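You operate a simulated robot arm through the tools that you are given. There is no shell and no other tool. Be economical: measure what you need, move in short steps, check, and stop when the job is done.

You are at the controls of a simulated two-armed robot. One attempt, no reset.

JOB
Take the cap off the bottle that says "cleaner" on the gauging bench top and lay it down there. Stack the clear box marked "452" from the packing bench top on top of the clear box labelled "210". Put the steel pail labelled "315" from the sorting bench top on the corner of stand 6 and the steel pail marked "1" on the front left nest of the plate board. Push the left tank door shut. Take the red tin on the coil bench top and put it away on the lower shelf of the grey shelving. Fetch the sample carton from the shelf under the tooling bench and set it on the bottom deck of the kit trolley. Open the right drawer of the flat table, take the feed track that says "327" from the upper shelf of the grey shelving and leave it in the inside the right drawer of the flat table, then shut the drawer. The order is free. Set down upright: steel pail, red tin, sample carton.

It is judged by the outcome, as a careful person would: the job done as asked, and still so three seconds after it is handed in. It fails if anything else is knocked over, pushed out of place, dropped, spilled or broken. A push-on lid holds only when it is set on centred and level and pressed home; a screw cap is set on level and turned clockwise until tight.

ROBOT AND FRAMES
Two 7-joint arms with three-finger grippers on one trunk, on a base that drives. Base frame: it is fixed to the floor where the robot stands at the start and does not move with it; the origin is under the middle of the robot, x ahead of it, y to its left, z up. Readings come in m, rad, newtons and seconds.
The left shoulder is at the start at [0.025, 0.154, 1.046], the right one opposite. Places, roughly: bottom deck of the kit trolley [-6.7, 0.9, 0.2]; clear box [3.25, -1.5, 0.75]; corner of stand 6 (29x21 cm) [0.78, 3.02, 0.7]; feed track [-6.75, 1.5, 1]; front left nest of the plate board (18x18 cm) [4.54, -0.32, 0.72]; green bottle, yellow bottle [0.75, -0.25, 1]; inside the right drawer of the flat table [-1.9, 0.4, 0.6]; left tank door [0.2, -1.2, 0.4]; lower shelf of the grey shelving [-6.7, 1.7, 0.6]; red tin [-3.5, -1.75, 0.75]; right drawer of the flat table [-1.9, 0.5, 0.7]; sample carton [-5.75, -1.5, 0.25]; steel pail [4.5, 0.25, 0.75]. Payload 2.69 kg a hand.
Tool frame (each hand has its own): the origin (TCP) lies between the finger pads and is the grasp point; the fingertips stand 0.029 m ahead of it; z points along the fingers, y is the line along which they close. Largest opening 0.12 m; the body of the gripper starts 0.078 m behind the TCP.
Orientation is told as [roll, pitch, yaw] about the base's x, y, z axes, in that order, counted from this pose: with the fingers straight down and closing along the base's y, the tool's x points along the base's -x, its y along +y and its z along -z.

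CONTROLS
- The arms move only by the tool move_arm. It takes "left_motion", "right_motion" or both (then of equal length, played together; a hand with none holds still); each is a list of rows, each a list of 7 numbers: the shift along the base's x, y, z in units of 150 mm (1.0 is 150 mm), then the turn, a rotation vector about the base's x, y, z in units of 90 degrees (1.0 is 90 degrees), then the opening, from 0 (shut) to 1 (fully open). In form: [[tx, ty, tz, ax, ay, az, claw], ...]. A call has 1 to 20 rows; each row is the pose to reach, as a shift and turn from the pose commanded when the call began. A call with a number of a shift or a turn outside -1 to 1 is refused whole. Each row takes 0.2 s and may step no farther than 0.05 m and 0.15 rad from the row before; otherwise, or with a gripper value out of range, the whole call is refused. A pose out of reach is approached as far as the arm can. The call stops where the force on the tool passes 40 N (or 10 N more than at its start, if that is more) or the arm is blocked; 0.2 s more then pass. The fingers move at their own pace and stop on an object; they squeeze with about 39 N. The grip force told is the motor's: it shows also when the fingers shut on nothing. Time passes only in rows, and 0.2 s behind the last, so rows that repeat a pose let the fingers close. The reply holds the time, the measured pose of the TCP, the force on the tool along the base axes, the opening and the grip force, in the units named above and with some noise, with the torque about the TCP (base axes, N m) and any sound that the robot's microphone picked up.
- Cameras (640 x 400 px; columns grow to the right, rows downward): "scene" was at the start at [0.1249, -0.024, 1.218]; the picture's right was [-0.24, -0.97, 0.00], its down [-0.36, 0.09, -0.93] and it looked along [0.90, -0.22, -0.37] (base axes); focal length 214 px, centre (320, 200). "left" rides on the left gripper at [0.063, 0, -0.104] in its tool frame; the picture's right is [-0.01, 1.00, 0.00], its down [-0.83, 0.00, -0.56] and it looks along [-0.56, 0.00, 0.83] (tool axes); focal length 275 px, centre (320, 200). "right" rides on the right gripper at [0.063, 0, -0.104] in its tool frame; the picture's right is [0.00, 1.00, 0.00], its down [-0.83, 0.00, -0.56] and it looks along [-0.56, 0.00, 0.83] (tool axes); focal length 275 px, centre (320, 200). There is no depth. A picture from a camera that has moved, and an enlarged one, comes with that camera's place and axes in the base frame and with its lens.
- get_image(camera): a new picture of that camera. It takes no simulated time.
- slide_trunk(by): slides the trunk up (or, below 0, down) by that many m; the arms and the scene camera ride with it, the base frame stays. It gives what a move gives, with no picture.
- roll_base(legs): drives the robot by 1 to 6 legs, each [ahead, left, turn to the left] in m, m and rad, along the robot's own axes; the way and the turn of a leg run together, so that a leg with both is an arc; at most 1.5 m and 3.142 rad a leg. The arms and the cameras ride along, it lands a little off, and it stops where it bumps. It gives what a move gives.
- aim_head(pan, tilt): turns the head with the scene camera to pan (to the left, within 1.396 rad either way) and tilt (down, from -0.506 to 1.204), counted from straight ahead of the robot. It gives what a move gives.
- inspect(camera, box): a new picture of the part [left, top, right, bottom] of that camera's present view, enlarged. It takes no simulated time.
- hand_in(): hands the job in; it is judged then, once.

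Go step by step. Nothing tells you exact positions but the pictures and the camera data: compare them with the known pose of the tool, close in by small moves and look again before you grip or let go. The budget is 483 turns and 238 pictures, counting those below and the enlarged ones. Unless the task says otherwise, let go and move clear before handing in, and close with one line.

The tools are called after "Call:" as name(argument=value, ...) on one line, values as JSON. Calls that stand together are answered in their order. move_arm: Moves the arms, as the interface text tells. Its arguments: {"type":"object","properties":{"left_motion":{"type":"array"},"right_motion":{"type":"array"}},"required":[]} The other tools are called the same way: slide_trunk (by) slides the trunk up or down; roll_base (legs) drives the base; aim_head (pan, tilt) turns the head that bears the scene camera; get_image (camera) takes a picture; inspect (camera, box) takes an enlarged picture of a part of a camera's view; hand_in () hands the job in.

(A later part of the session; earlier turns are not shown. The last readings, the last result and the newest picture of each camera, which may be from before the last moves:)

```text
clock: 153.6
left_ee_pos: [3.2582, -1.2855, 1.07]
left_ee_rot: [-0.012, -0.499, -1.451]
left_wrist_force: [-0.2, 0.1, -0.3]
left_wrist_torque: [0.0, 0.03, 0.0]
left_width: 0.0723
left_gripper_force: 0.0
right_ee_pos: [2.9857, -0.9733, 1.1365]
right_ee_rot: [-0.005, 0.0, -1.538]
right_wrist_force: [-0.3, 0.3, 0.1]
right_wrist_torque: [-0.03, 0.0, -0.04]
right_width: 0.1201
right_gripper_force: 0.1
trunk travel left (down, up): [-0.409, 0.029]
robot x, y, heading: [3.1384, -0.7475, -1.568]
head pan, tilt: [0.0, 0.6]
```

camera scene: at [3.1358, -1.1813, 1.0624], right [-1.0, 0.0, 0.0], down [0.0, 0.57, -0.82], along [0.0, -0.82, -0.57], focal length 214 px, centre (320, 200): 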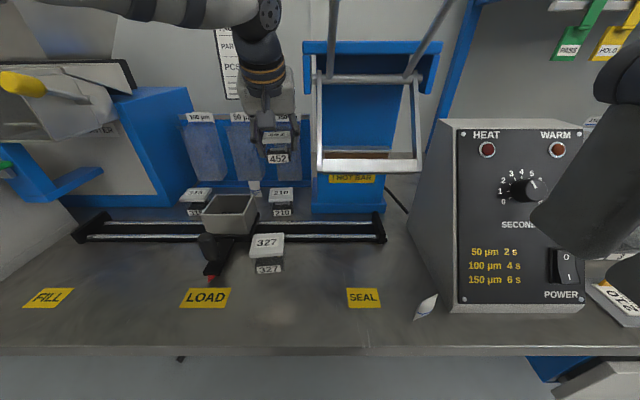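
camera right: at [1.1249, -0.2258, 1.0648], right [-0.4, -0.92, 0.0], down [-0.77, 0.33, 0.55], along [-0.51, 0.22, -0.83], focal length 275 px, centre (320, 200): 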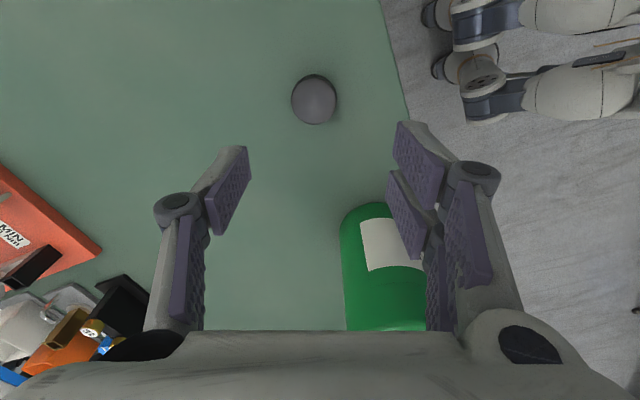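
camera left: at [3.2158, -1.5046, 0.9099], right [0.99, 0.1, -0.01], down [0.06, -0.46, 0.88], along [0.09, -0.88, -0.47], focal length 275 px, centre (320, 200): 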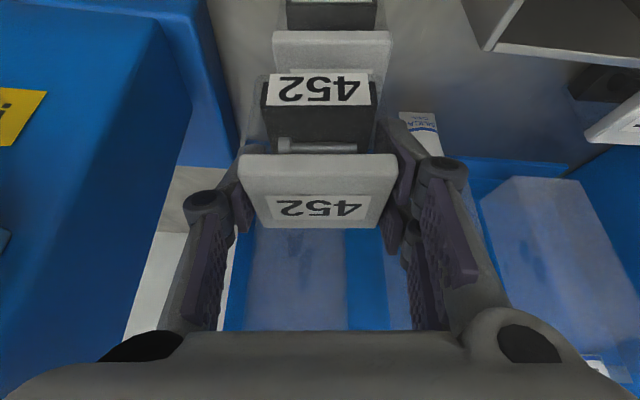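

Call:
move_arm(left_motion=[[0, 0.25, 0.1, 0.08, 0, 0, 1], [0.05, 0.5, 0.2, 0.16, 0, 0, 1], [0.1, 0.75, 0.3, 0.24, 0, 0, 1], [0.2, 1, 0.4, 0.317, 0, 0, 1], [0.2, 1, 0.5, 0.317, 0, -0.07, 1]])

Call:
roll_base(legs=[[-0.05, 0, 1.571]])

Call:
aim_head(pan=0.1, tilt=0.4)

Call:
get_image(camera="scene")

```text
clock: 154.8
left_ee_pos: [3.2874, -1.1367, 1.1461]
left_ee_rot: [0.015, 0.002, -1.573]
left_wrist_force: [0.4, 0.0, -0.4]
left_wrist_torque: [0.01, 0.01, -0.01]
left_width: 0.12
left_gripper_force: 0.0
right_ee_pos: [2.9859, -0.9756, 1.1366]
right_ee_rot: [-0.004, 0.0, -1.537]
right_wrist_force: [-0.4, -0.7, 0.6]
right_wrist_torque: [0.02, 0.0, -0.01]
right_width: 0.1198
right_gripper_force: 0.0
trunk travel left (down, up): [-0.409, 0.029]
robot x, y, heading: [3.137, -0.7487, -1.567]
head pan, tilt: [0.0, 0.6]
```

```text
clock: 159.0
left_ee_pos: [3.5021, -0.5772, 1.1454]
left_ee_rot: [0.016, 0.001, -0.033]
left_wrist_force: [0.1, 0.3, 0.4]
left_wrist_torque: [-0.03, -0.03, -0.02]
left_width: 0.12
left_gripper_force: 0.1
right_ee_pos: [3.3308, -0.8736, 1.1367]
right_ee_rot: [-0.006, 0.0, 0.003]
right_wrist_force: [0.1, -0.6, 0.3]
right_wrist_torque: [0.0, -0.01, -0.01]
right_width: 0.1199
right_gripper_force: 0.0
trunk travel left (down, up): [-0.409, 0.029]
robot x, y, heading: [3.1047, -0.7149, -0.03]
head pan, tilt: [0.0, 0.6]
```

```text
clock: 159.7
left_ee_pos: [3.5024, -0.5777, 1.1461]
left_ee_rot: [0.017, 0.001, -0.033]
left_wrist_force: [-0.3, -0.5, -0.5]
left_wrist_torque: [-0.01, 0.02, -0.01]
left_width: 0.1202
left_gripper_force: 0.2
right_ee_pos: [3.3313, -0.8735, 1.1365]
right_ee_rot: [-0.006, 0.0, 0.001]
right_wrist_force: [-0.4, -1.0, -0.5]
right_wrist_torque: [-0.01, 0.0, 0.0]
right_width: 0.1201
right_gripper_force: 0.1
trunk travel left (down, up): [-0.409, 0.029]
robot x, y, heading: [3.1067, -0.7137, -0.029]
head pan, tilt: [0.099, 0.4]
```

```text
165 pictures are left
camera scene: at [3.234, -0.7113, 1.2164], right [0.07, -1.0, 0.0], down [-0.39, -0.03, -0.92], along [0.92, 0.07, -0.39], focal length 214 px, centre (320, 200)
```

scene: 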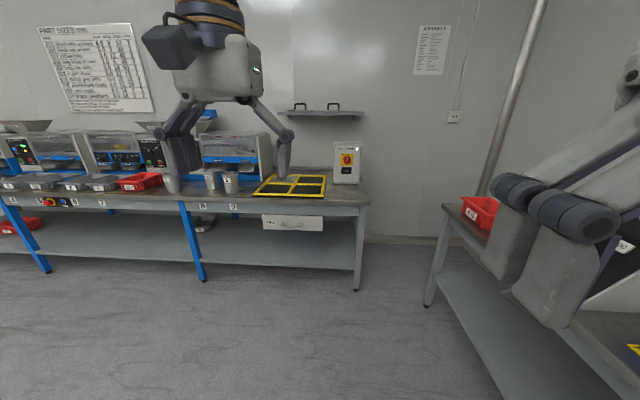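

I see the sorting bench ahead: yellow four-nest plate board and three pails left of it. I drive nearer, to about (3.7,-0.1).

Call:
roll_base(legs=[[0.55, 0.6, 0.03]])

Call:
aim_head(pan=0.0, tilt=0.55)

Call:
get_image(camera="scene")

```text
clock: 164.9
left_ee_pos: [4.048, 0.0389, 1.1464]
left_ee_rot: [0.016, 0.0, 0.0]
left_wrist_force: [0.0, -0.2, 0.2]
left_wrist_torque: [0.0, -0.02, 0.01]
left_width: 0.1202
left_gripper_force: 0.1
right_ee_pos: [3.8884, -0.2658, 1.1363]
right_ee_rot: [-0.005, 0.001, 0.034]
right_wrist_force: [0.8, -1.4, -1.0]
right_wrist_torque: [-0.03, 0.01, -0.01]
right_width: 0.1199
right_gripper_force: 0.1
trunk travel left (down, up): [-0.409, 0.029]
robot x, y, heading: [3.6572, -0.1115, 0.005]
head pan, tilt: [0.099, 0.4]
```

```text
clock: 165.6
left_ee_pos: [4.0489, 0.0371, 1.1464]
left_ee_rot: [0.017, 0.001, -0.001]
left_wrist_force: [0.2, 0.0, -0.9]
left_wrist_torque: [0.03, 0.03, 0.02]
left_width: 0.1196
left_gripper_force: 0.0
right_ee_pos: [3.8879, -0.2642, 1.1366]
right_ee_rot: [-0.005, 0.0, 0.035]
right_wrist_force: [1.0, 0.1, -0.6]
right_wrist_torque: [0.01, 0.01, 0.05]
right_width: 0.1201
right_gripper_force: 0.0
trunk travel left (down, up): [-0.409, 0.029]
robot x, y, heading: [3.6601, -0.113, 0.007]
head pan, tilt: [0.0, 0.55]
```

```text
164 pictures are left
camera scene: at [3.783, -0.1145, 1.2028], right [0.01, -1.0, 0.0], down [-0.52, 0.0, -0.85], along [0.85, 0.01, -0.52], focal length 214 px, centre (320, 200)
```

scene: 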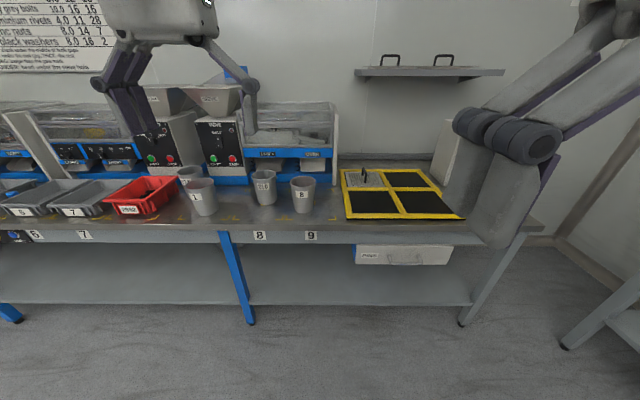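

Call:
inspect(camera="scene", box=[170, 150, 350, 250])

Call:
inspect(camera="scene", box=[320, 150, 480, 240])

```text
3.56 times, centred on (260, 200) of scene
camera zoom: at [3.783, -0.1145, 1.2028], right [0.01, -1.0, 0.0], down [-0.52, 0.0, -0.85], along [0.85, 0.01, -0.52], focal length 763 px, centre (533, 200)
```

zoom: 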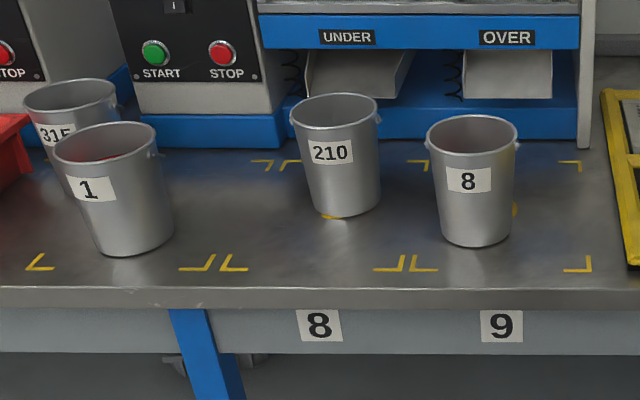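

```text
4.00 times, centred on (400, 195) of scene
camera zoom: at [3.783, -0.1145, 1.2028], right [0.01, -1.0, 0.0], down [-0.52, 0.0, -0.85], along [0.85, 0.01, -0.52], focal length 858 px, centre (0, 220)
```

zoom: 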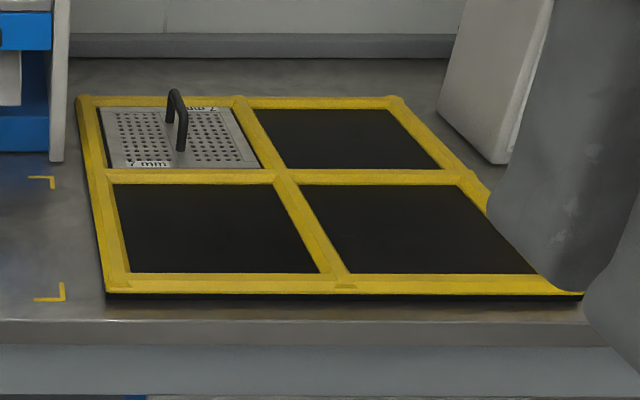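

The pails: "1" at about (4.51,0.352), "315" at about (4.63,0.456), rims z≈0.83, rim diameter ≈0.10. Front left nest centre ≈ (4.56,-0.335). I drive up with the left hand near pail 1.

Call:
roll_base(legs=[[0.38, 0.3, -0.005]])

Call:
slide_trunk(by=-0.1)

Call:
get_image(camera="scene")

Call:
get_image(camera="left")

```text
clock: 168.4
left_ee_pos: [4.4293, 0.3364, 1.1459]
left_ee_rot: [0.017, -0.001, -0.008]
left_wrist_force: [0.1, -0.4, -0.1]
left_wrist_torque: [0.02, 0.02, 0.02]
left_width: 0.12
left_gripper_force: 0.0
right_ee_pos: [4.2656, 0.0341, 1.1371]
right_ee_rot: [-0.006, 0.003, 0.027]
right_wrist_force: [0.2, -0.3, 0.5]
right_wrist_torque: [0.02, 0.01, -0.02]
right_width: 0.1199
right_gripper_force: 0.1
trunk travel left (down, up): [-0.409, 0.029]
robot x, y, heading: [4.0349, 0.1858, 0.002]
head pan, tilt: [0.0, 0.55]
```

```text
clock: 169.8
left_ee_pos: [4.4307, 0.3356, 1.0458]
left_ee_rot: [0.016, -0.001, -0.008]
left_wrist_force: [0.0, -1.0, -0.4]
left_wrist_torque: [0.0, -0.01, -0.01]
left_width: 0.1199
left_gripper_force: 0.0
right_ee_pos: [4.2647, 0.0347, 1.0364]
right_ee_rot: [-0.004, -0.001, 0.026]
right_wrist_force: [0.6, 0.7, 0.2]
right_wrist_torque: [0.04, -0.02, 0.02]
right_width: 0.12
right_gripper_force: 0.0
trunk travel left (down, up): [-0.309, 0.129]
robot x, y, heading: [4.0336, 0.1886, -0.001]
head pan, tilt: [0.0, 0.55]
```

```text
161 pictures are left
camera scene: at [4.2164, 0.1847, 1.0873], right [0.0, -1.0, 0.0], down [-0.52, 0.0, -0.85], along [0.85, 0.0, -0.52], focal length 214 px, centre (320, 200)
```

scene: 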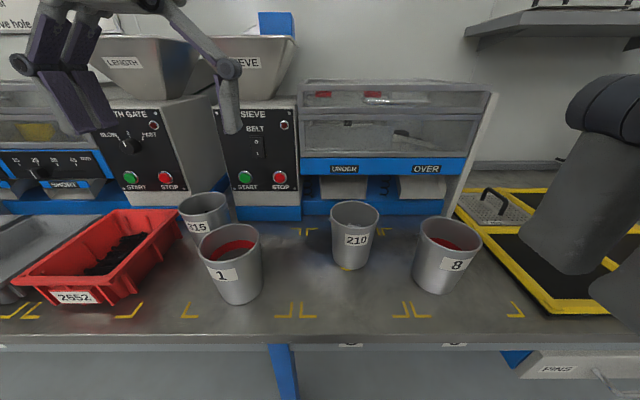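

```text
160 pictures are left
camera left: at [4.3667, 0.3342, 1.1498], right [0.01, 1.0, 0.02], down [0.83, -0.02, 0.56], along [0.56, 0.01, -0.83], focal length 275 px, centre (320, 200)
```

left: 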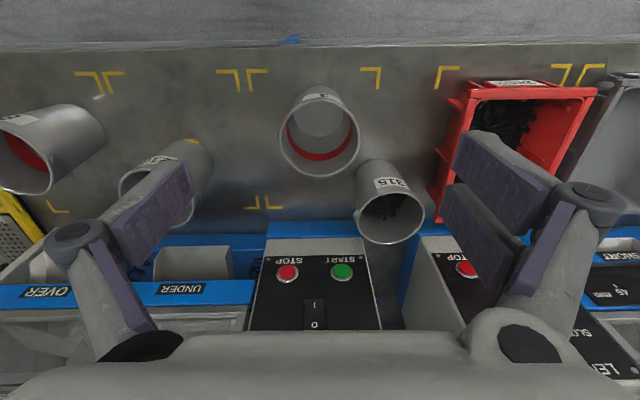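

Pail 1 rim centre triangulates to (4.486,0.339,0.843), diameter ≈0.095; 315 at (4.586,0.434). I yaw the left hand 45° (so fingers stay clear of 315 and the ears) above pail 1.

Call:
move_arm(left_motion=[[0.07, 0, 0, -0.01, 0, 0.085, 1], [0.14, 0, -0.1, -0.01, 0, 0.17, 1], [0.21, 0.01, -0.2, -0.01, 0, 0.255, 1], [0.28, 0.02, -0.35, -0.01, 0, 0.34, 1], [0.35, 0.02, -0.5, -0.01, 0, 0.42, 1], [0.367, 0.02, -0.65, -0.01, 0, 0.5, 1]])

Call:
get_image(camera="left")

Call:
get_image(camera="scene")

```text
clock: 171.2
left_ee_pos: [4.4853, 0.3387, 0.9496]
left_ee_rot: [0.002, 0.004, 0.778]
left_wrist_force: [0.2, 0.6, 0.1]
left_wrist_torque: [0.01, 0.04, 0.0]
left_width: 0.1198
left_gripper_force: 0.0
right_ee_pos: [4.2658, 0.0344, 1.0366]
right_ee_rot: [-0.005, 0.001, 0.026]
right_wrist_force: [0.5, -0.5, -0.3]
right_wrist_torque: [0.01, -0.03, 0.02]
right_width: 0.1202
right_gripper_force: 0.0
trunk travel left (down, up): [-0.309, 0.129]
robot x, y, heading: [4.0379, 0.1837, -0.001]
head pan, tilt: [0.0, 0.55]
```

```text
159 pictures are left
camera left: at [4.4415, 0.2943, 1.0532], right [-0.7, 0.71, 0.0], down [0.6, 0.58, 0.55], along [0.39, 0.39, -0.83], focal length 275 px, centre (320, 200)
```

left: 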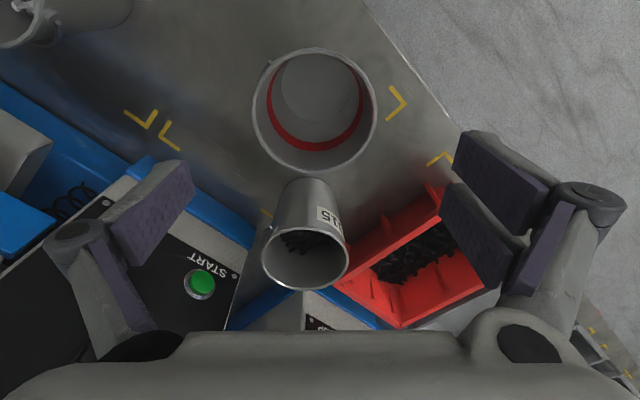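

```text
158 pictures are left
camera scene: at [4.2167, 0.1848, 1.0873], right [0.0, -1.0, 0.0], down [-0.52, 0.0, -0.85], along [0.85, 0.0, -0.52], focal length 214 px, centre (320, 200)
```

scene: 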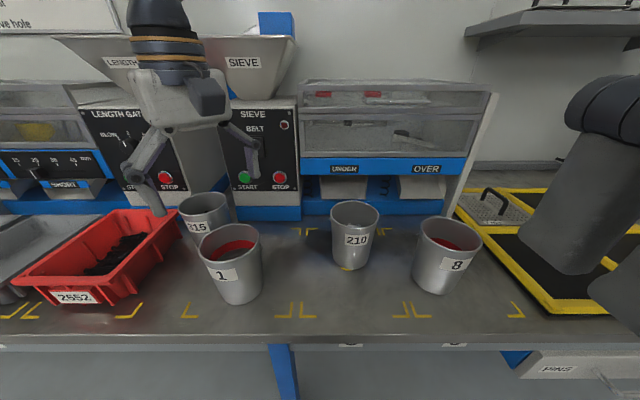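

Centred to within ~4 mm; clear of the red bin. I correct by (+1,-4.5) mm, descend 0.15 m and close.

Call:
move_arm(left_motion=[[0.007, -0.03, -0.2, 0, 0, 0, 1], [0.007, -0.03, -0.4, 0, 0, 0, 1], [0.007, -0.03, -0.6, 0, 0, 0, 1], [0.007, -0.03, -0.8, 0, 0, 0, 1], [0.007, -0.03, -1, 0, 0, 0, 1]])

Call:
get_image(camera="left")

```text
clock: 172.4
left_ee_pos: [4.4859, 0.3358, 0.7988]
left_ee_rot: [0.001, 0.006, 0.778]
left_wrist_force: [0.6, -0.2, 0.5]
left_wrist_torque: [0.0, 0.02, 0.01]
left_width: 0.1199
left_gripper_force: 0.0
right_ee_pos: [4.2653, 0.0336, 1.0382]
right_ee_rot: [-0.005, 0.0, 0.027]
right_wrist_force: [0.0, 0.2, -0.1]
right_wrist_torque: [0.03, -0.02, -0.03]
right_width: 0.1199
right_gripper_force: 0.1
trunk travel left (down, up): [-0.309, 0.129]
robot x, y, heading: [4.0422, 0.1864, 0.003]
head pan, tilt: [0.0, 0.55]
```

```text
157 pictures are left
camera left: at [4.4417, 0.2919, 0.9028], right [-0.7, 0.72, 0.0], down [0.6, 0.58, 0.55], along [0.39, 0.39, -0.83], focal length 275 px, centre (320, 200)
```

left: 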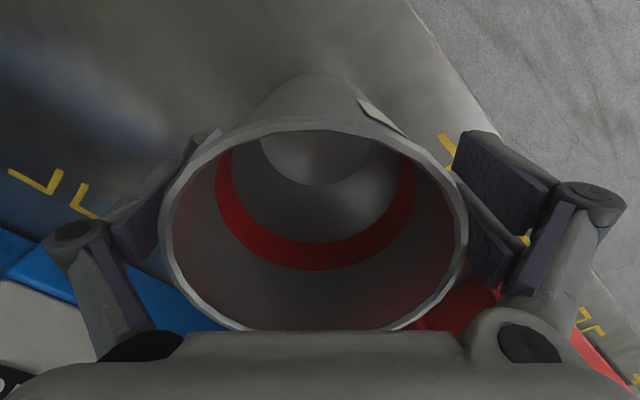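

The pail sits between the fingers. Close.

Call:
move_arm(left_motion=[[0, 0, 0, 0, 0, 0, 0.8], [0, 0, 0, 0, 0, 0, 0.7], [0, 0, 0, 0, 0, 0, 0.6], [0, 0, 0, 0, 0, 0, 0.5], [0, 0, 0, 0, 0, 0, 0.5]])

Call:
move_arm(left_motion=[[0, 0, 0.1, 0, 0, 0, 0.5], [0, 0, 0.25, 0, 0, 0, 0.5], [0, 0, 0.4, 0, 0, 0, 0.5]])

Call:
get_image(camera="scene")

```text
clock: 173.6
left_ee_pos: [4.4848, 0.3341, 0.801]
left_ee_rot: [0.001, 0.003, 0.778]
left_wrist_force: [1.3, -2.5, 17.3]
left_wrist_torque: [-0.05, 0.05, 0.0]
left_width: 0.0875
left_gripper_force: 39.4
right_ee_pos: [4.264, 0.0323, 1.0367]
right_ee_rot: [-0.004, -0.002, 0.026]
right_wrist_force: [0.2, 1.1, -1.1]
right_wrist_torque: [-0.01, -0.02, 0.01]
right_width: 0.1198
right_gripper_force: 0.1
trunk travel left (down, up): [-0.309, 0.129]
robot x, y, heading: [4.0369, 0.1842, 0.001]
head pan, tilt: [0.0, 0.55]
```

```text
clock: 174.4
left_ee_pos: [4.484, 0.3337, 0.8578]
left_ee_rot: [0.003, 0.007, 0.775]
left_wrist_force: [-0.5, 0.2, -1.5]
left_wrist_torque: [0.0, 0.02, 0.01]
left_width: 0.0875
left_gripper_force: 39.0
right_ee_pos: [4.2667, 0.0337, 1.0365]
right_ee_rot: [-0.006, 0.001, 0.026]
right_wrist_force: [0.1, -0.2, -0.8]
right_wrist_torque: [-0.02, 0.01, 0.0]
right_width: 0.1201
right_gripper_force: 0.0
trunk travel left (down, up): [-0.309, 0.129]
robot x, y, heading: [4.0379, 0.1874, -0.001]
head pan, tilt: [0.0, 0.55]
```

```text
156 pictures are left
camera scene: at [4.2166, 0.1848, 1.0873], right [0.0, -1.0, 0.0], down [-0.52, 0.0, -0.85], along [0.85, 0.0, -0.52], focal length 214 px, centre (320, 200)
```

scene: 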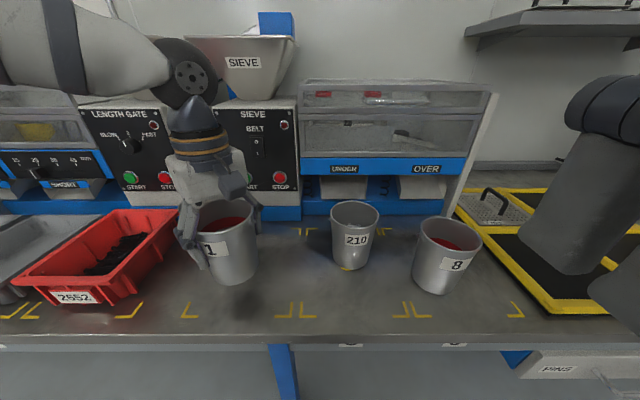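

Pail 1 is held. Raise it above the neighbours, then drive right along the bench to the plate board.

Call:
move_arm(left_motion=[[0, 0, 0.25, 0, 0, 0, 0.5], [0, 0, 0.5, 0, 0, 0, 0.5], [-0.1, 0, 0.75, 0, 0, 0, 0.5]])

Call:
roll_base(legs=[[-0.03, -0.66, 0]])

Call:
get_image(camera="scene")

```text
clock: 175.2
left_ee_pos: [4.4693, 0.3316, 0.9729]
left_ee_rot: [0.001, 0.005, 0.776]
left_wrist_force: [-0.1, 0.0, -1.9]
left_wrist_torque: [-0.01, 0.01, 0.01]
left_width: 0.0875
left_gripper_force: 39.2
right_ee_pos: [4.2654, 0.0333, 1.0362]
right_ee_rot: [-0.005, 0.001, 0.027]
right_wrist_force: [0.4, 0.0, -0.1]
right_wrist_torque: [0.02, -0.01, 0.02]
right_width: 0.1198
right_gripper_force: 0.1
trunk travel left (down, up): [-0.309, 0.129]
robot x, y, heading: [4.0338, 0.1886, -0.003]
head pan, tilt: [0.0, 0.55]
```

```text
clock: 180.7
left_ee_pos: [4.4353, -0.33, 0.9718]
left_ee_rot: [0.002, 0.006, 0.762]
left_wrist_force: [-0.1, -0.1, -1.5]
left_wrist_torque: [-0.03, -0.01, 0.01]
left_width: 0.0873
left_gripper_force: 39.2
right_ee_pos: [4.2268, -0.6253, 1.0377]
right_ee_rot: [-0.004, 0.003, 0.011]
right_wrist_force: [-0.5, -0.7, -0.3]
right_wrist_torque: [0.0, -0.01, 0.02]
right_width: 0.1198
right_gripper_force: 0.0
trunk travel left (down, up): [-0.309, 0.129]
robot x, y, heading: [4.0035, -0.4691, -0.021]
head pan, tilt: [0.0, 0.55]
```

```text
155 pictures are left
camera scene: at [4.1804, -0.473, 1.0873], right [-0.02, -1.0, 0.0], down [-0.52, 0.01, -0.85], along [0.85, -0.01, -0.52], focal length 214 px, centre (320, 200)
```

scene: 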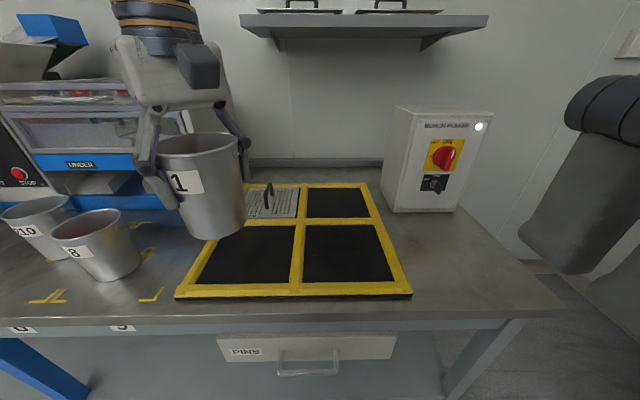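

Nest inner corners give its centre at (4.56,-0.32). Move the pail over it.

Call:
move_arm(left_motion=[[0.25, 0.02, 0, 0, 0, 0, 0.5], [0.5, 0.04, 0, 0, 0, 0, 0.5], [0.75, 0.06, -0.1, 0, 0, 0, 0.5], [0.83, 0.06, -0.3, 0, 0, 0, 0.5]])

Call:
get_image(camera="scene")

```text
clock: 181.7
left_ee_pos: [4.5612, -0.3201, 0.9264]
left_ee_rot: [0.0, 0.006, 0.76]
left_wrist_force: [0.0, 0.3, -1.9]
left_wrist_torque: [0.01, 0.02, -0.02]
left_width: 0.0873
left_gripper_force: 39.3
right_ee_pos: [4.2271, -0.6254, 1.0359]
right_ee_rot: [-0.004, 0.002, 0.013]
right_wrist_force: [0.4, 0.4, 0.0]
right_wrist_torque: [0.0, -0.01, -0.01]
right_width: 0.1201
right_gripper_force: 0.0
trunk travel left (down, up): [-0.309, 0.129]
robot x, y, heading: [4.0006, -0.4683, -0.018]
head pan, tilt: [0.0, 0.55]
```

```text
154 pictures are left
camera scene: at [4.1805, -0.4728, 1.0873], right [-0.02, -1.0, 0.0], down [-0.52, 0.01, -0.85], along [0.85, -0.01, -0.52], focal length 214 px, centre (320, 200)
```

scene: 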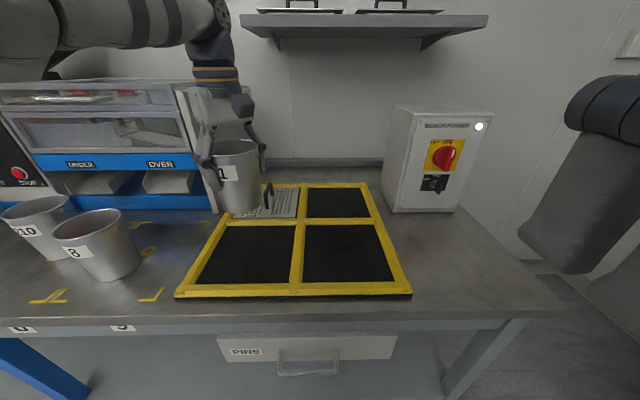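

Lowering pail 1 into the nest.

Call:
move_arm(left_motion=[[0, 0, -0.2, 0, 0, 0, 0.5], [0, 0, -0.4, 0, 0, 0, 0.5], [0, 0, -0.55, 0, 0, 0, 0.5], [0, 0, -0.62, 0, 0, 0, 0.5], [0, 0, -0.66, 0, 0, 0, 0.5], [0, 0, -0.7, 0, 0, 0, 0.5], [0, 0, -0.74, 0, 0, 0, 0.5], [0, 0, -0.78, 0, 0, 0, 0.5], [0, 0, -0.82, 0, 0, 0, 0.5]])

Call:
get_image(camera="scene")

```text
clock: 183.8
left_ee_pos: [4.5609, -0.321, 0.8108]
left_ee_rot: [-0.008, 0.0, 0.766]
left_wrist_force: [-4.9, 1.4, 17.5]
left_wrist_torque: [0.07, 0.85, 0.04]
left_width: 0.0874
left_gripper_force: 39.1
right_ee_pos: [4.2254, -0.6245, 1.037]
right_ee_rot: [-0.004, -0.001, 0.013]
right_wrist_force: [-1.1, 0.2, 0.7]
right_wrist_torque: [0.01, 0.0, 0.05]
right_width: 0.12
right_gripper_force: 0.0
trunk travel left (down, up): [-0.309, 0.129]
robot x, y, heading: [4.0042, -0.468, -0.02]
head pan, tilt: [0.0, 0.55]
stopped in row 9 (left hand): the force on the tool passed its limit at 42 N (the readings are from after the stop); the commanded pose is now the measured one
```

```text
153 pictures are left
camera scene: at [4.1788, -0.473, 1.0875], right [-0.02, -1.0, 0.0], down [-0.52, 0.01, -0.85], along [0.85, -0.01, -0.52], focal length 214 px, centre (320, 200)
```

scene: 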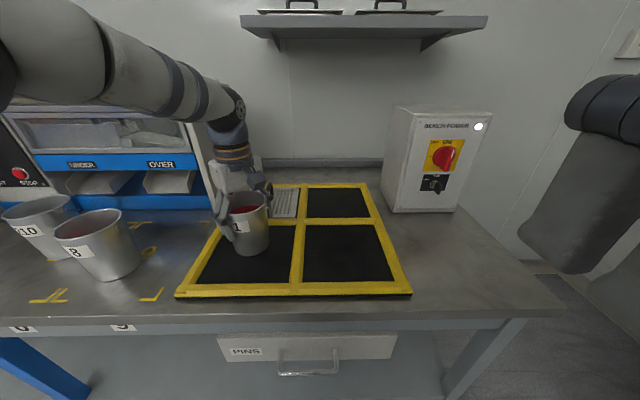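

The pail sits in the nest. Ease, open, and rise.

Call:
move_arm(left_motion=[[0, 0, 0.015, 0, 0, 0, 0.5], [0, 0, 0.01, 0, 0, 0, 0.8], [0, 0, 0.01, 0, 0, 0, 1], [0, 0, 0.01, 0, 0, 0, 1], [0, 0, 0.2, 0, 0, 0, 1], [0, 0, 0.45, 0, 0, 0, 1], [0, 0, 0.7, 0, 0, 0, 1], [0, 0, 1, 0, 0, 0, 1]])

Call:
get_image(camera="scene")

```text
clock: 185.7
left_ee_pos: [4.5614, -0.3211, 0.9597]
left_ee_rot: [-0.007, 0.003, 0.762]
left_wrist_force: [0.4, -0.1, 1.4]
left_wrist_torque: [0.05, 0.01, -0.03]
left_width: 0.12
left_gripper_force: 0.0
right_ee_pos: [4.2282, -0.625, 1.0358]
right_ee_rot: [-0.004, 0.001, 0.013]
right_wrist_force: [0.7, -0.5, -0.4]
right_wrist_torque: [0.01, 0.03, 0.0]
right_width: 0.1204
right_gripper_force: 0.1
trunk travel left (down, up): [-0.309, 0.129]
robot x, y, heading: [4.0012, -0.4669, -0.017]
head pan, tilt: [0.0, 0.55]
```

```text
152 pictures are left
camera scene: at [4.1805, -0.4728, 1.0872], right [-0.02, -1.0, 0.0], down [-0.52, 0.01, -0.85], along [0.85, -0.01, -0.52], focal length 214 px, centre (320, 200)
```

scene: 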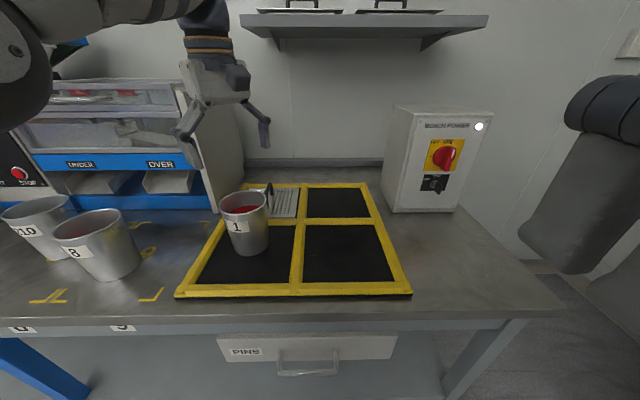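

Pail 1 is in its nest. I pull the hand back, then drive left for pail 315.

Call:
move_arm(left_motion=[[-0.2, 0, 0.1, 0, 0, 0, 1], [-0.45, 0, 0.2, 0, 0, 0, 1], [-0.7, 0, 0.3, 0, 0, 0, 1]])

Call:
roll_base(legs=[[0.04, 0.75, 0.02]])

Call:
move_arm(left_motion=[[0.05, 0, 0, 0, 0, 0.085, 1], [0.1, 0, 0, 0, 0, 0.17, 1], [0.15, 0, 0, 0, 0, 0.255, 1], [0.2, 0, 0, 0, 0, 0.34, 1]])

Call:
get_image(camera="left")

Call:
get_image(camera="scene")

```text
clock: 186.4
left_ee_pos: [4.4541, -0.3198, 1.0075]
left_ee_rot: [-0.007, -0.003, 0.767]
left_wrist_force: [0.1, 0.5, -1.7]
left_wrist_torque: [-0.03, -0.01, -0.02]
left_width: 0.1204
left_gripper_force: 0.0
right_ee_pos: [4.2275, -0.6228, 1.0367]
right_ee_rot: [-0.005, -0.001, 0.012]
right_wrist_force: [0.4, -0.4, 0.3]
right_wrist_torque: [-0.02, 0.03, -0.04]
right_width: 0.1198
right_gripper_force: 0.1
trunk travel left (down, up): [-0.309, 0.129]
robot x, y, heading: [4.0007, -0.4714, -0.017]
head pan, tilt: [0.0, 0.55]
```

```text
clock: 192.5
left_ee_pos: [4.4942, 0.4262, 1.0074]
left_ee_rot: [-0.007, -0.002, 0.787]
left_wrist_force: [-0.8, 0.0, -0.3]
left_wrist_torque: [-0.01, -0.04, 0.01]
left_width: 0.1202
left_gripper_force: 0.1
right_ee_pos: [4.2754, 0.117, 1.0366]
right_ee_rot: [-0.004, -0.001, 0.034]
right_wrist_force: [-0.1, -0.6, -0.7]
right_wrist_torque: [-0.03, 0.01, -0.01]
right_width: 0.1198
right_gripper_force: 0.1
trunk travel left (down, up): [-0.309, 0.129]
robot x, y, heading: [4.0453, 0.2679, 0.006]
head pan, tilt: [0.0, 0.55]
```

```text
clock: 193.5
left_ee_pos: [4.525, 0.4262, 1.0075]
left_ee_rot: [-0.008, -0.002, 1.323]
left_wrist_force: [0.5, 0.2, -0.9]
left_wrist_torque: [-0.02, -0.03, 0.02]
left_width: 0.1202
left_gripper_force: 0.0
right_ee_pos: [4.2747, 0.1163, 1.0372]
right_ee_rot: [-0.005, 0.0, 0.034]
right_wrist_force: [-0.1, -0.3, -0.2]
right_wrist_torque: [0.03, 0.0, 0.0]
right_width: 0.1199
right_gripper_force: 0.0
trunk travel left (down, up): [-0.309, 0.129]
robot x, y, heading: [4.0475, 0.2696, 0.003]
head pan, tilt: [0.0, 0.55]
```

```text
151 pictures are left
camera left: at [4.5092, 0.3648, 1.111], right [-0.97, 0.25, -0.01], down [0.2, 0.81, 0.56], along [0.14, 0.54, -0.83], focal length 275 px, centre (320, 200)
```

left: 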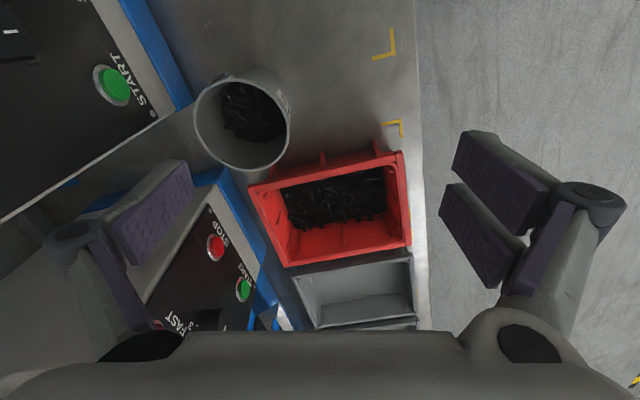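

```text
150 pictures are left
camera scene: at [4.2245, 0.2676, 1.0873], right [0.01, -1.0, 0.0], down [-0.52, 0.0, -0.85], along [0.85, 0.0, -0.52], focal length 214 px, centre (320, 200)
```

scene: 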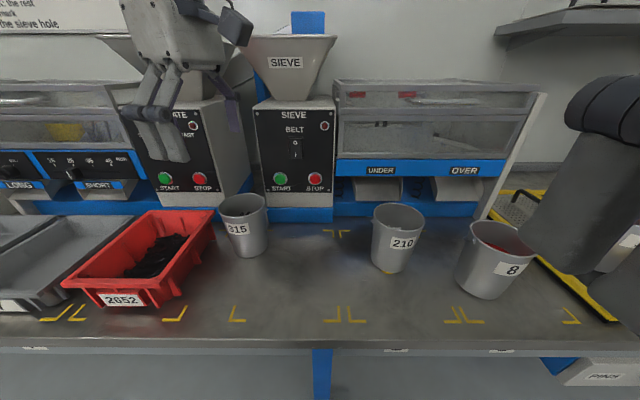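

Pail 315 holds dark parts, so I must keep it level. Its rim centre is (4.605,0.431,0.838). I move above it with yaw ≈1.05.

Call:
move_arm(left_motion=[[0.15, 0.01, 0, 0, 0, -0.06, 1], [0.3, 0.02, -0.1, 0, 0, -0.12, 1], [0.45, 0.03, -0.3, 0, 0, -0.172, 1], [0.53, 0.033, -0.5, 0, 0, -0.172, 1]])

Call:
get_image(camera="left")

```text
clock: 194.5
left_ee_pos: [4.6042, 0.4306, 0.9332]
left_ee_rot: [-0.007, 0.0, 1.051]
left_wrist_force: [-0.4, -0.2, -0.5]
left_wrist_torque: [-0.01, 0.01, -0.03]
left_width: 0.1197
left_gripper_force: 0.1
right_ee_pos: [4.2753, 0.1157, 1.0358]
right_ee_rot: [-0.004, -0.001, 0.034]
right_wrist_force: [0.3, -0.7, -0.9]
right_wrist_torque: [-0.02, 0.01, 0.0]
right_width: 0.1197
right_gripper_force: 0.1
trunk travel left (down, up): [-0.309, 0.129]
robot x, y, heading: [4.0478, 0.2677, 0.003]
head pan, tilt: [0.0, 0.55]
```

```text
149 pictures are left
camera left: at [4.5718, 0.3766, 1.0361], right [-0.87, 0.5, -0.01], down [0.41, 0.72, 0.56], along [0.28, 0.48, -0.83], focal length 275 px, centre (320, 200)
```

left: 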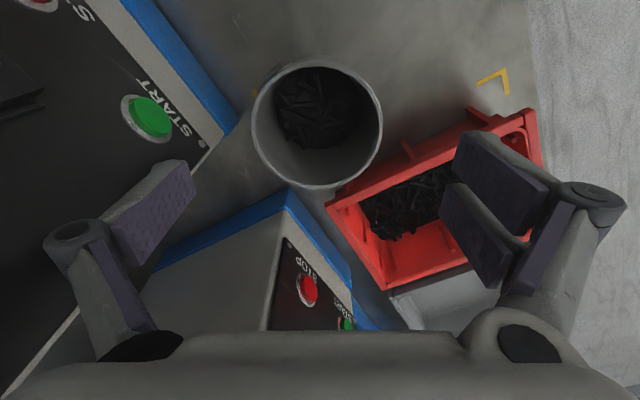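

Slight correction (+3.7,+2 mm), then descend and check.

Call:
move_arm(left_motion=[[0.025, 0.013, -0.2, 0, 0, 0, 1], [0.025, 0.013, -0.4, 0, 0, 0, 1], [0.025, 0.013, -0.6, 0, 0, 0, 1], [0.025, 0.013, -0.75, 0, 0, 0, 1], [0.025, 0.013, -0.9, 0, 0, 0, 1]])

Call:
get_image(camera="left")

```text
clock: 195.7
left_ee_pos: [4.6052, 0.4344, 0.7981]
left_ee_rot: [-0.006, 0.001, 1.052]
left_wrist_force: [0.5, 0.2, -0.3]
left_wrist_torque: [0.0, -0.02, 0.01]
left_width: 0.1199
left_gripper_force: 0.1
right_ee_pos: [4.2759, 0.1165, 1.0371]
right_ee_rot: [-0.005, -0.001, 0.036]
right_wrist_force: [0.3, 0.1, -0.1]
right_wrist_torque: [0.02, 0.01, 0.04]
right_width: 0.12
right_gripper_force: 0.1
trunk travel left (down, up): [-0.309, 0.129]
robot x, y, heading: [4.0437, 0.2678, 0.008]
head pan, tilt: [0.0, 0.55]
```

```text
148 pictures are left
camera left: at [4.5762, 0.3799, 0.9012], right [-0.87, 0.5, -0.01], down [0.41, 0.72, 0.56], along [0.28, 0.48, -0.83], focal length 275 px, centre (320, 200)
```

left: 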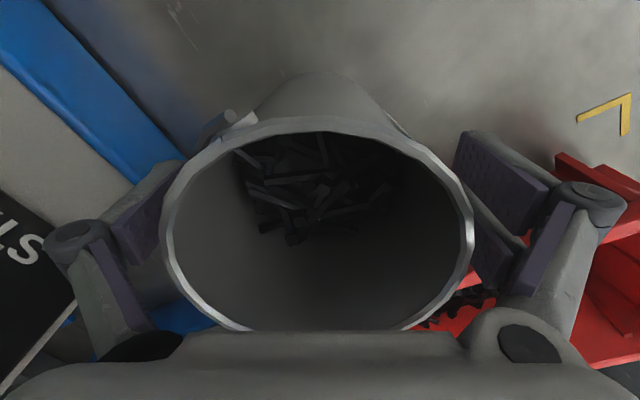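

Good. Close and lift a little.

Call:
move_arm(left_motion=[[0, 0, 0, 0, 0, 0, 0.8], [0, 0, 0, 0, 0, 0, 0.7], [0, 0, 0, 0, 0, 0, 0.6], [0, 0, 0, 0, 0, 0, 0.5], [0, 0, 0, 0, 0, 0, 0.5], [0, 0, 0.1, 0, 0, 0, 0.5], [0, 0, 0.2, 0, 0, 0, 0.5]])

Call:
get_image(camera="scene")

```text
clock: 197.3
left_ee_pos: [4.6075, 0.4345, 0.8248]
left_ee_rot: [-0.003, 0.002, 1.05]
left_wrist_force: [0.3, 0.0, -9.2]
left_wrist_torque: [-0.04, 0.01, 0.02]
left_width: 0.0875
left_gripper_force: 39.5
right_ee_pos: [4.2758, 0.1172, 1.0374]
right_ee_rot: [-0.006, 0.001, 0.036]
right_wrist_force: [-0.1, -0.4, -0.9]
right_wrist_torque: [0.02, -0.01, -0.02]
right_width: 0.1202
right_gripper_force: 0.1
trunk travel left (down, up): [-0.309, 0.129]
robot x, y, heading: [4.0437, 0.2721, 0.005]
head pan, tilt: [0.0, 0.55]
```

```text
147 pictures are left
camera scene: at [4.2251, 0.2678, 1.0871], right [0.01, -1.0, 0.0], down [-0.52, 0.0, -0.85], along [0.85, 0.0, -0.52], focal length 214 px, centre (320, 200)
```

scene: 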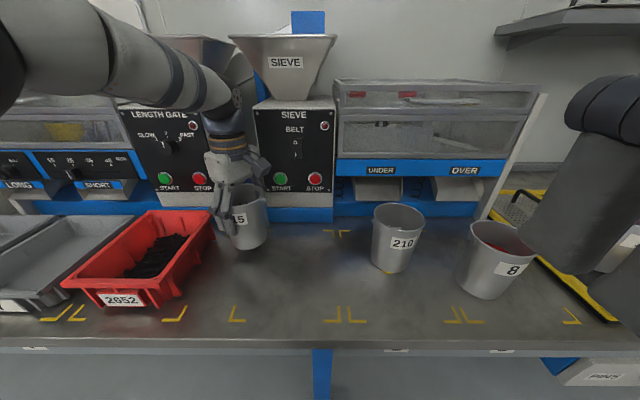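

Held (≈0.9 kg). Raise and draw it back over the aisle edge.

Call:
move_arm(left_motion=[[0, 0, 0.25, 0, 0, 0, 0.5], [0, 0, 0.5, 0, 0, 0, 0.5], [-0.1, 0, 0.75, 0, 0, 0, 0.5], [-0.3, 0, 1, 0, 0, 0, 0.5], [-0.6, 0, 1, 0, 0, 0, 0.5], [-0.9, 0, 1, 0, 0, 0, 0.5]])

Call:
slide_trunk(by=0.08)

Call:
roll_base(legs=[[-0.45, 0, 0]])

Call:
aim_head(pan=1.2, tilt=0.3)

Call:
get_image(camera="scene")

```text
clock: 198.7
left_ee_pos: [4.4737, 0.4361, 0.9746]
left_ee_rot: [-0.007, -0.002, 1.053]
left_wrist_force: [0.0, 0.0, -8.4]
left_wrist_torque: [-0.05, 0.0, -0.03]
left_width: 0.0871
left_gripper_force: 39.6
right_ee_pos: [4.2749, 0.1173, 1.0367]
right_ee_rot: [-0.008, 0.0, 0.034]
right_wrist_force: [0.1, 0.7, -0.3]
right_wrist_torque: [0.02, 0.0, -0.01]
right_width: 0.1196
right_gripper_force: 0.0
trunk travel left (down, up): [-0.309, 0.129]
robot x, y, heading: [4.0477, 0.2705, 0.004]
head pan, tilt: [0.0, 0.55]
```

```text
clock: 199.9
left_ee_pos: [4.4736, 0.4342, 1.0556]
left_ee_rot: [-0.003, 0.004, 1.05]
left_wrist_force: [0.3, -0.2, -8.5]
left_wrist_torque: [-0.04, 0.04, -0.01]
left_width: 0.0873
left_gripper_force: 39.0
right_ee_pos: [4.2771, 0.1172, 1.1163]
right_ee_rot: [-0.005, 0.004, 0.034]
right_wrist_force: [0.2, -1.1, 0.1]
right_wrist_torque: [0.0, 0.01, 0.05]
right_width: 0.12
right_gripper_force: 0.0
trunk travel left (down, up): [-0.389, 0.049]
robot x, y, heading: [4.0441, 0.2679, 0.006]
head pan, tilt: [0.0, 0.55]
```

```text
clock: 202.6
left_ee_pos: [4.0213, 0.4306, 1.0579]
left_ee_rot: [-0.006, 0.0, 1.048]
left_wrist_force: [0.4, 0.7, -8.2]
left_wrist_torque: [-0.04, 0.03, 0.03]
left_width: 0.0875
left_gripper_force: 39.0
right_ee_pos: [3.8234, 0.1149, 1.1178]
right_ee_rot: [-0.004, 0.0, 0.033]
right_wrist_force: [0.4, -0.3, 0.4]
right_wrist_torque: [0.01, -0.04, -0.06]
right_width: 0.1198
right_gripper_force: 0.2
trunk travel left (down, up): [-0.389, 0.049]
robot x, y, heading: [3.5941, 0.2624, 0.002]
head pan, tilt: [0.0, 0.55]
```

```text
clock: 204.0
left_ee_pos: [4.0221, 0.4301, 1.0558]
left_ee_rot: [-0.005, 0.0, 1.051]
left_wrist_force: [0.1, -0.7, -8.8]
left_wrist_torque: [-0.02, 0.05, 0.0]
left_width: 0.0873
left_gripper_force: 38.6
right_ee_pos: [3.8236, 0.1143, 1.1165]
right_ee_rot: [-0.007, 0.002, 0.034]
right_wrist_force: [0.6, 0.5, 0.0]
right_wrist_torque: [0.0, 0.04, 0.03]
right_width: 0.1199
right_gripper_force: 0.1
trunk travel left (down, up): [-0.389, 0.049]
robot x, y, heading: [3.5952, 0.2691, 0.004]
head pan, tilt: [1.201, 0.3]
```

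```text
146 pictures are left
camera scene: at [3.6805, 0.352, 1.2016], right [0.93, -0.36, 0.0], down [-0.11, -0.28, -0.96], along [0.34, 0.89, -0.3], focal length 214 px, centre (320, 200)
```

scene: 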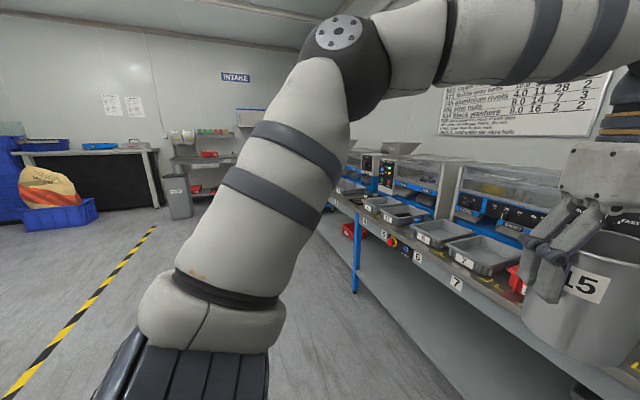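

I turn left toward stand 6, keeping the pail steady, and look.

Call:
roll_base(legs=[[0, 0, 1.2], [0, 0, 1.15]])

Call:
aim_head(pan=0.0, tilt=0.3)

Call:
get_image(camera="scene")

```text
clock: 210.2
left_ee_pos: [3.1838, 0.4669, 1.0566]
left_ee_rot: [-0.005, 0.0, -2.911]
left_wrist_force: [0.4, 0.3, -8.7]
left_wrist_torque: [0.0, -0.03, -0.03]
left_width: 0.0873
left_gripper_force: 38.7
right_ee_pos: [3.5485, 0.5372, 1.1157]
right_ee_rot: [-0.005, 0.001, 2.359]
right_wrist_force: [-0.8, -0.1, 0.2]
right_wrist_torque: [0.01, 0.02, -0.02]
right_width: 0.12
right_gripper_force: 0.1
trunk travel left (down, up): [-0.389, 0.049]
robot x, y, heading: [3.5969, 0.2668, 2.327]
head pan, tilt: [1.201, 0.3]
```

```text
clock: 211.6
left_ee_pos: [3.1828, 0.4661, 1.0563]
left_ee_rot: [-0.005, 0.001, -2.909]
left_wrist_force: [-0.1, 0.1, -7.7]
left_wrist_torque: [-0.02, -0.05, 0.0]
left_width: 0.0873
left_gripper_force: 38.8
right_ee_pos: [3.5498, 0.5376, 1.1157]
right_ee_rot: [-0.006, 0.002, 2.356]
right_wrist_force: [0.3, 0.1, -0.1]
right_wrist_torque: [0.0, -0.02, -0.02]
right_width: 0.1199
right_gripper_force: 0.0
trunk travel left (down, up): [-0.389, 0.049]
robot x, y, heading: [3.5951, 0.2674, 2.325]
head pan, tilt: [0.0, 0.3]
```

```text
145 pictures are left
camera scene: at [3.4903, 0.3719, 1.2016], right [0.73, 0.69, 0.0], down [0.2, -0.21, -0.96], along [-0.66, 0.69, -0.3], focal length 214 px, centre (320, 200)
```

scene: 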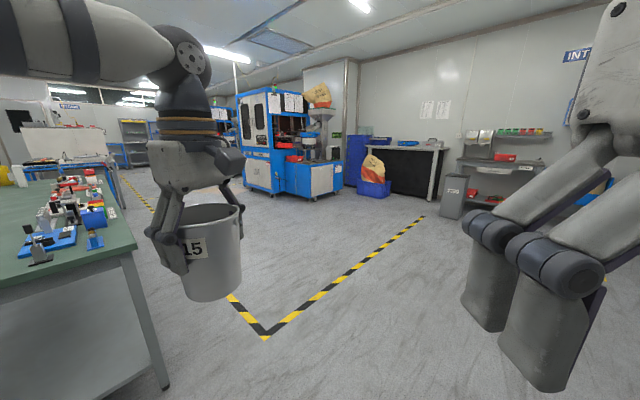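

Call:
inspect(camera="scene", box=[220, 80, 400, 210])

```text
3.08 times, centred on (310, 145) of scene
camera zoom: at [3.4903, 0.3719, 1.2016], right [0.73, 0.69, 0.0], down [0.2, -0.21, -0.96], along [-0.66, 0.69, -0.3], focal length 660 px, centre (351, 369)
```

zoom: 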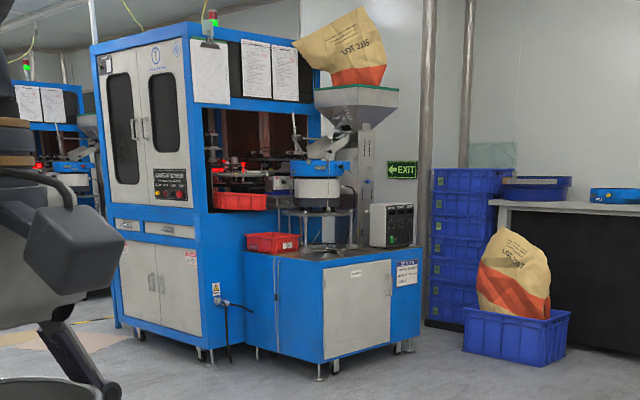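

The stand is the blue cabinet with the bowl feeder; its near corner is around (0.9,2.85). The floor is open; I drive diagonally toward (1.75,1.95) in two legs.

Call:
roll_base(legs=[[0, 0, 0.08], [1.25, 0, 0], [1.2, 0, 0]])

Call:
get_image(camera="scene")

```text
clock: 224.1
left_ee_pos: [1.3338, 2.0621, 1.0563]
left_ee_rot: [-0.004, 0.0, -2.821]
left_wrist_force: [-0.9, -0.3, -8.8]
left_wrist_torque: [-0.01, -0.05, -0.03]
left_width: 0.0873
left_gripper_force: 38.9
right_ee_pos: [1.6925, 2.1648, 1.1171]
right_ee_rot: [-0.005, 0.002, 2.446]
right_wrist_force: [0.5, -0.2, 0.0]
right_wrist_torque: [0.02, 0.04, -0.02]
right_width: 0.1198
right_gripper_force: 0.0
trunk travel left (down, up): [-0.389, 0.049]
robot x, y, heading: [1.7592, 1.8992, 2.415]
head pan, tilt: [0.0, 0.3]
```

```text
143 pictures are left
camera scene: at [1.6487, 1.995, 1.2016], right [0.66, 0.75, 0.0], down [0.22, -0.2, -0.96], along [-0.71, 0.63, -0.3], focal length 214 px, centre (320, 200)
```

scene: 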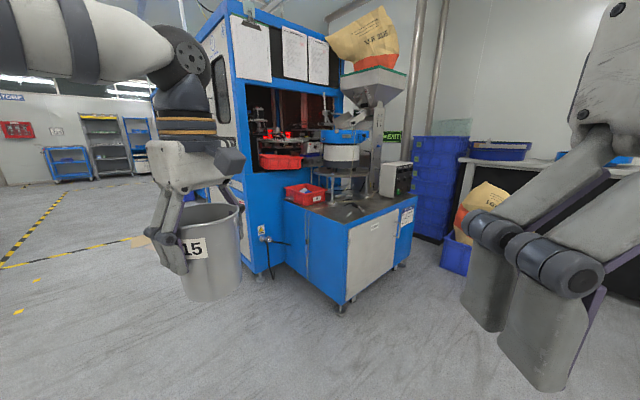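

Call:
inspect(camera="scene", box=[270, 150, 430, 250])

```text
4.00 times, centred on (350, 200) of scene
camera zoom: at [1.6487, 1.995, 1.2016], right [0.66, 0.75, 0.0], down [0.22, -0.2, -0.96], along [-0.71, 0.63, -0.3], focal length 858 px, centre (200, 200)
```

zoom: 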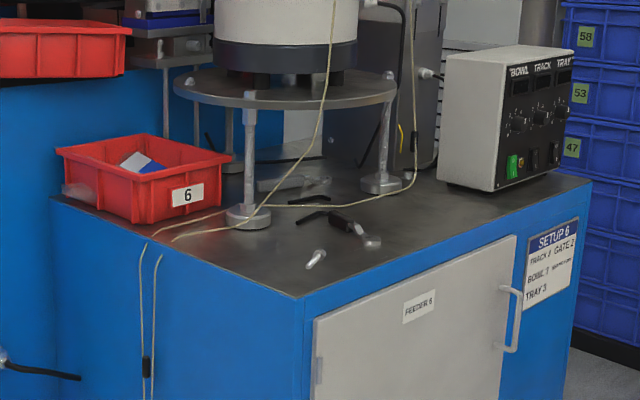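

The top corner is free except for a bolt near (0.79,3.01), a screwdriver and hex keys further back. I will set the pail at about (0.74,2.945). I turn to face +y and move in front.

Call:
roll_base(legs=[[0, 0, -0.844], [0.3, 0.85, 0]])

Call:
aim_head(pan=0.1, tilt=0.6)

Call:
get_image(camera="scene")

```text
clock: 233.3
left_ee_pos: [0.7715, 2.6582, 1.0559]
left_ee_rot: [-0.006, -0.001, 2.582]
left_wrist_force: [-0.5, 0.5, -9.5]
left_wrist_torque: [-0.02, -0.05, 0.01]
left_width: 0.0873
left_gripper_force: 39.0
right_ee_pos: [1.0775, 2.4478, 1.116]
right_ee_rot: [-0.005, 0.002, 1.565]
right_wrist_force: [-0.6, 0.2, 0.7]
right_wrist_torque: [0.02, 0.0, -0.02]
right_width: 0.12
right_gripper_force: 0.0
trunk travel left (down, up): [-0.389, 0.049]
robot x, y, heading: [0.9159, 2.2243, 1.537]
head pan, tilt: [0.0, 0.3]
```

```text
clock: 234.1
left_ee_pos: [0.7711, 2.6587, 1.0552]
left_ee_rot: [-0.008, -0.001, 2.583]
left_wrist_force: [0.3, -1.1, -8.6]
left_wrist_torque: [-0.02, 0.01, -0.02]
left_width: 0.0872
left_gripper_force: 38.8
right_ee_pos: [1.0784, 2.4486, 1.1167]
right_ee_rot: [-0.006, 0.002, 1.566]
right_wrist_force: [-0.3, 0.5, 0.1]
right_wrist_torque: [-0.02, 0.0, 0.03]
right_width: 0.1198
right_gripper_force: 0.1
trunk travel left (down, up): [-0.389, 0.049]
robot x, y, heading: [0.9162, 2.2253, 1.534]
head pan, tilt: [0.099, 0.6]
```

```text
141 pictures are left
camera scene: at [0.9113, 2.3662, 1.1742], right [1.0, 0.06, 0.0], down [0.04, -0.56, -0.83], along [-0.05, 0.82, -0.56], focal length 214 px, centre (320, 200)
```

scene: 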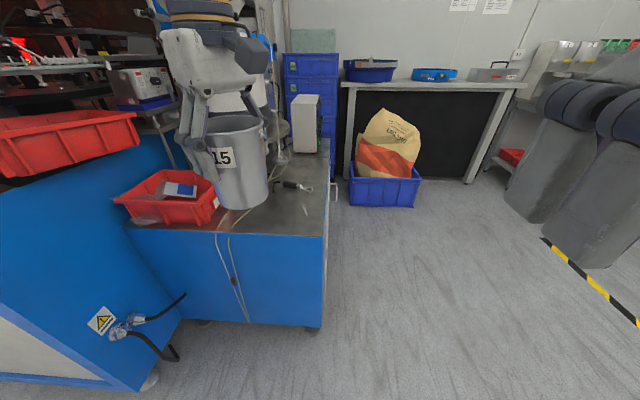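

Call:
inspect(camera="scene", box=[190, 160, 350, 260])

```text
4.00 times, centred on (270, 210) of scene
camera zoom: at [0.9113, 2.3662, 1.1742], right [1.0, 0.06, 0.0], down [0.04, -0.56, -0.83], along [-0.05, 0.82, -0.56], focal length 858 px, centre (520, 160)
```

zoom: 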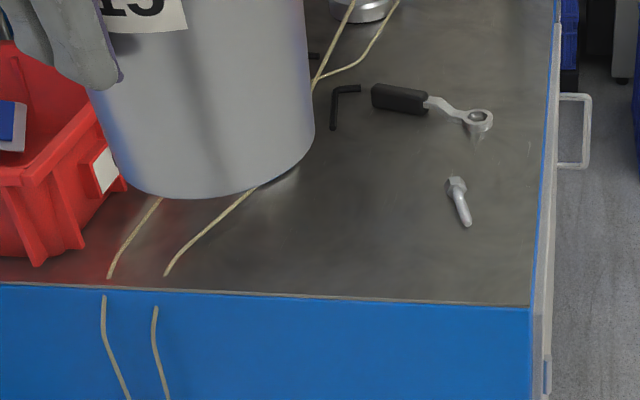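

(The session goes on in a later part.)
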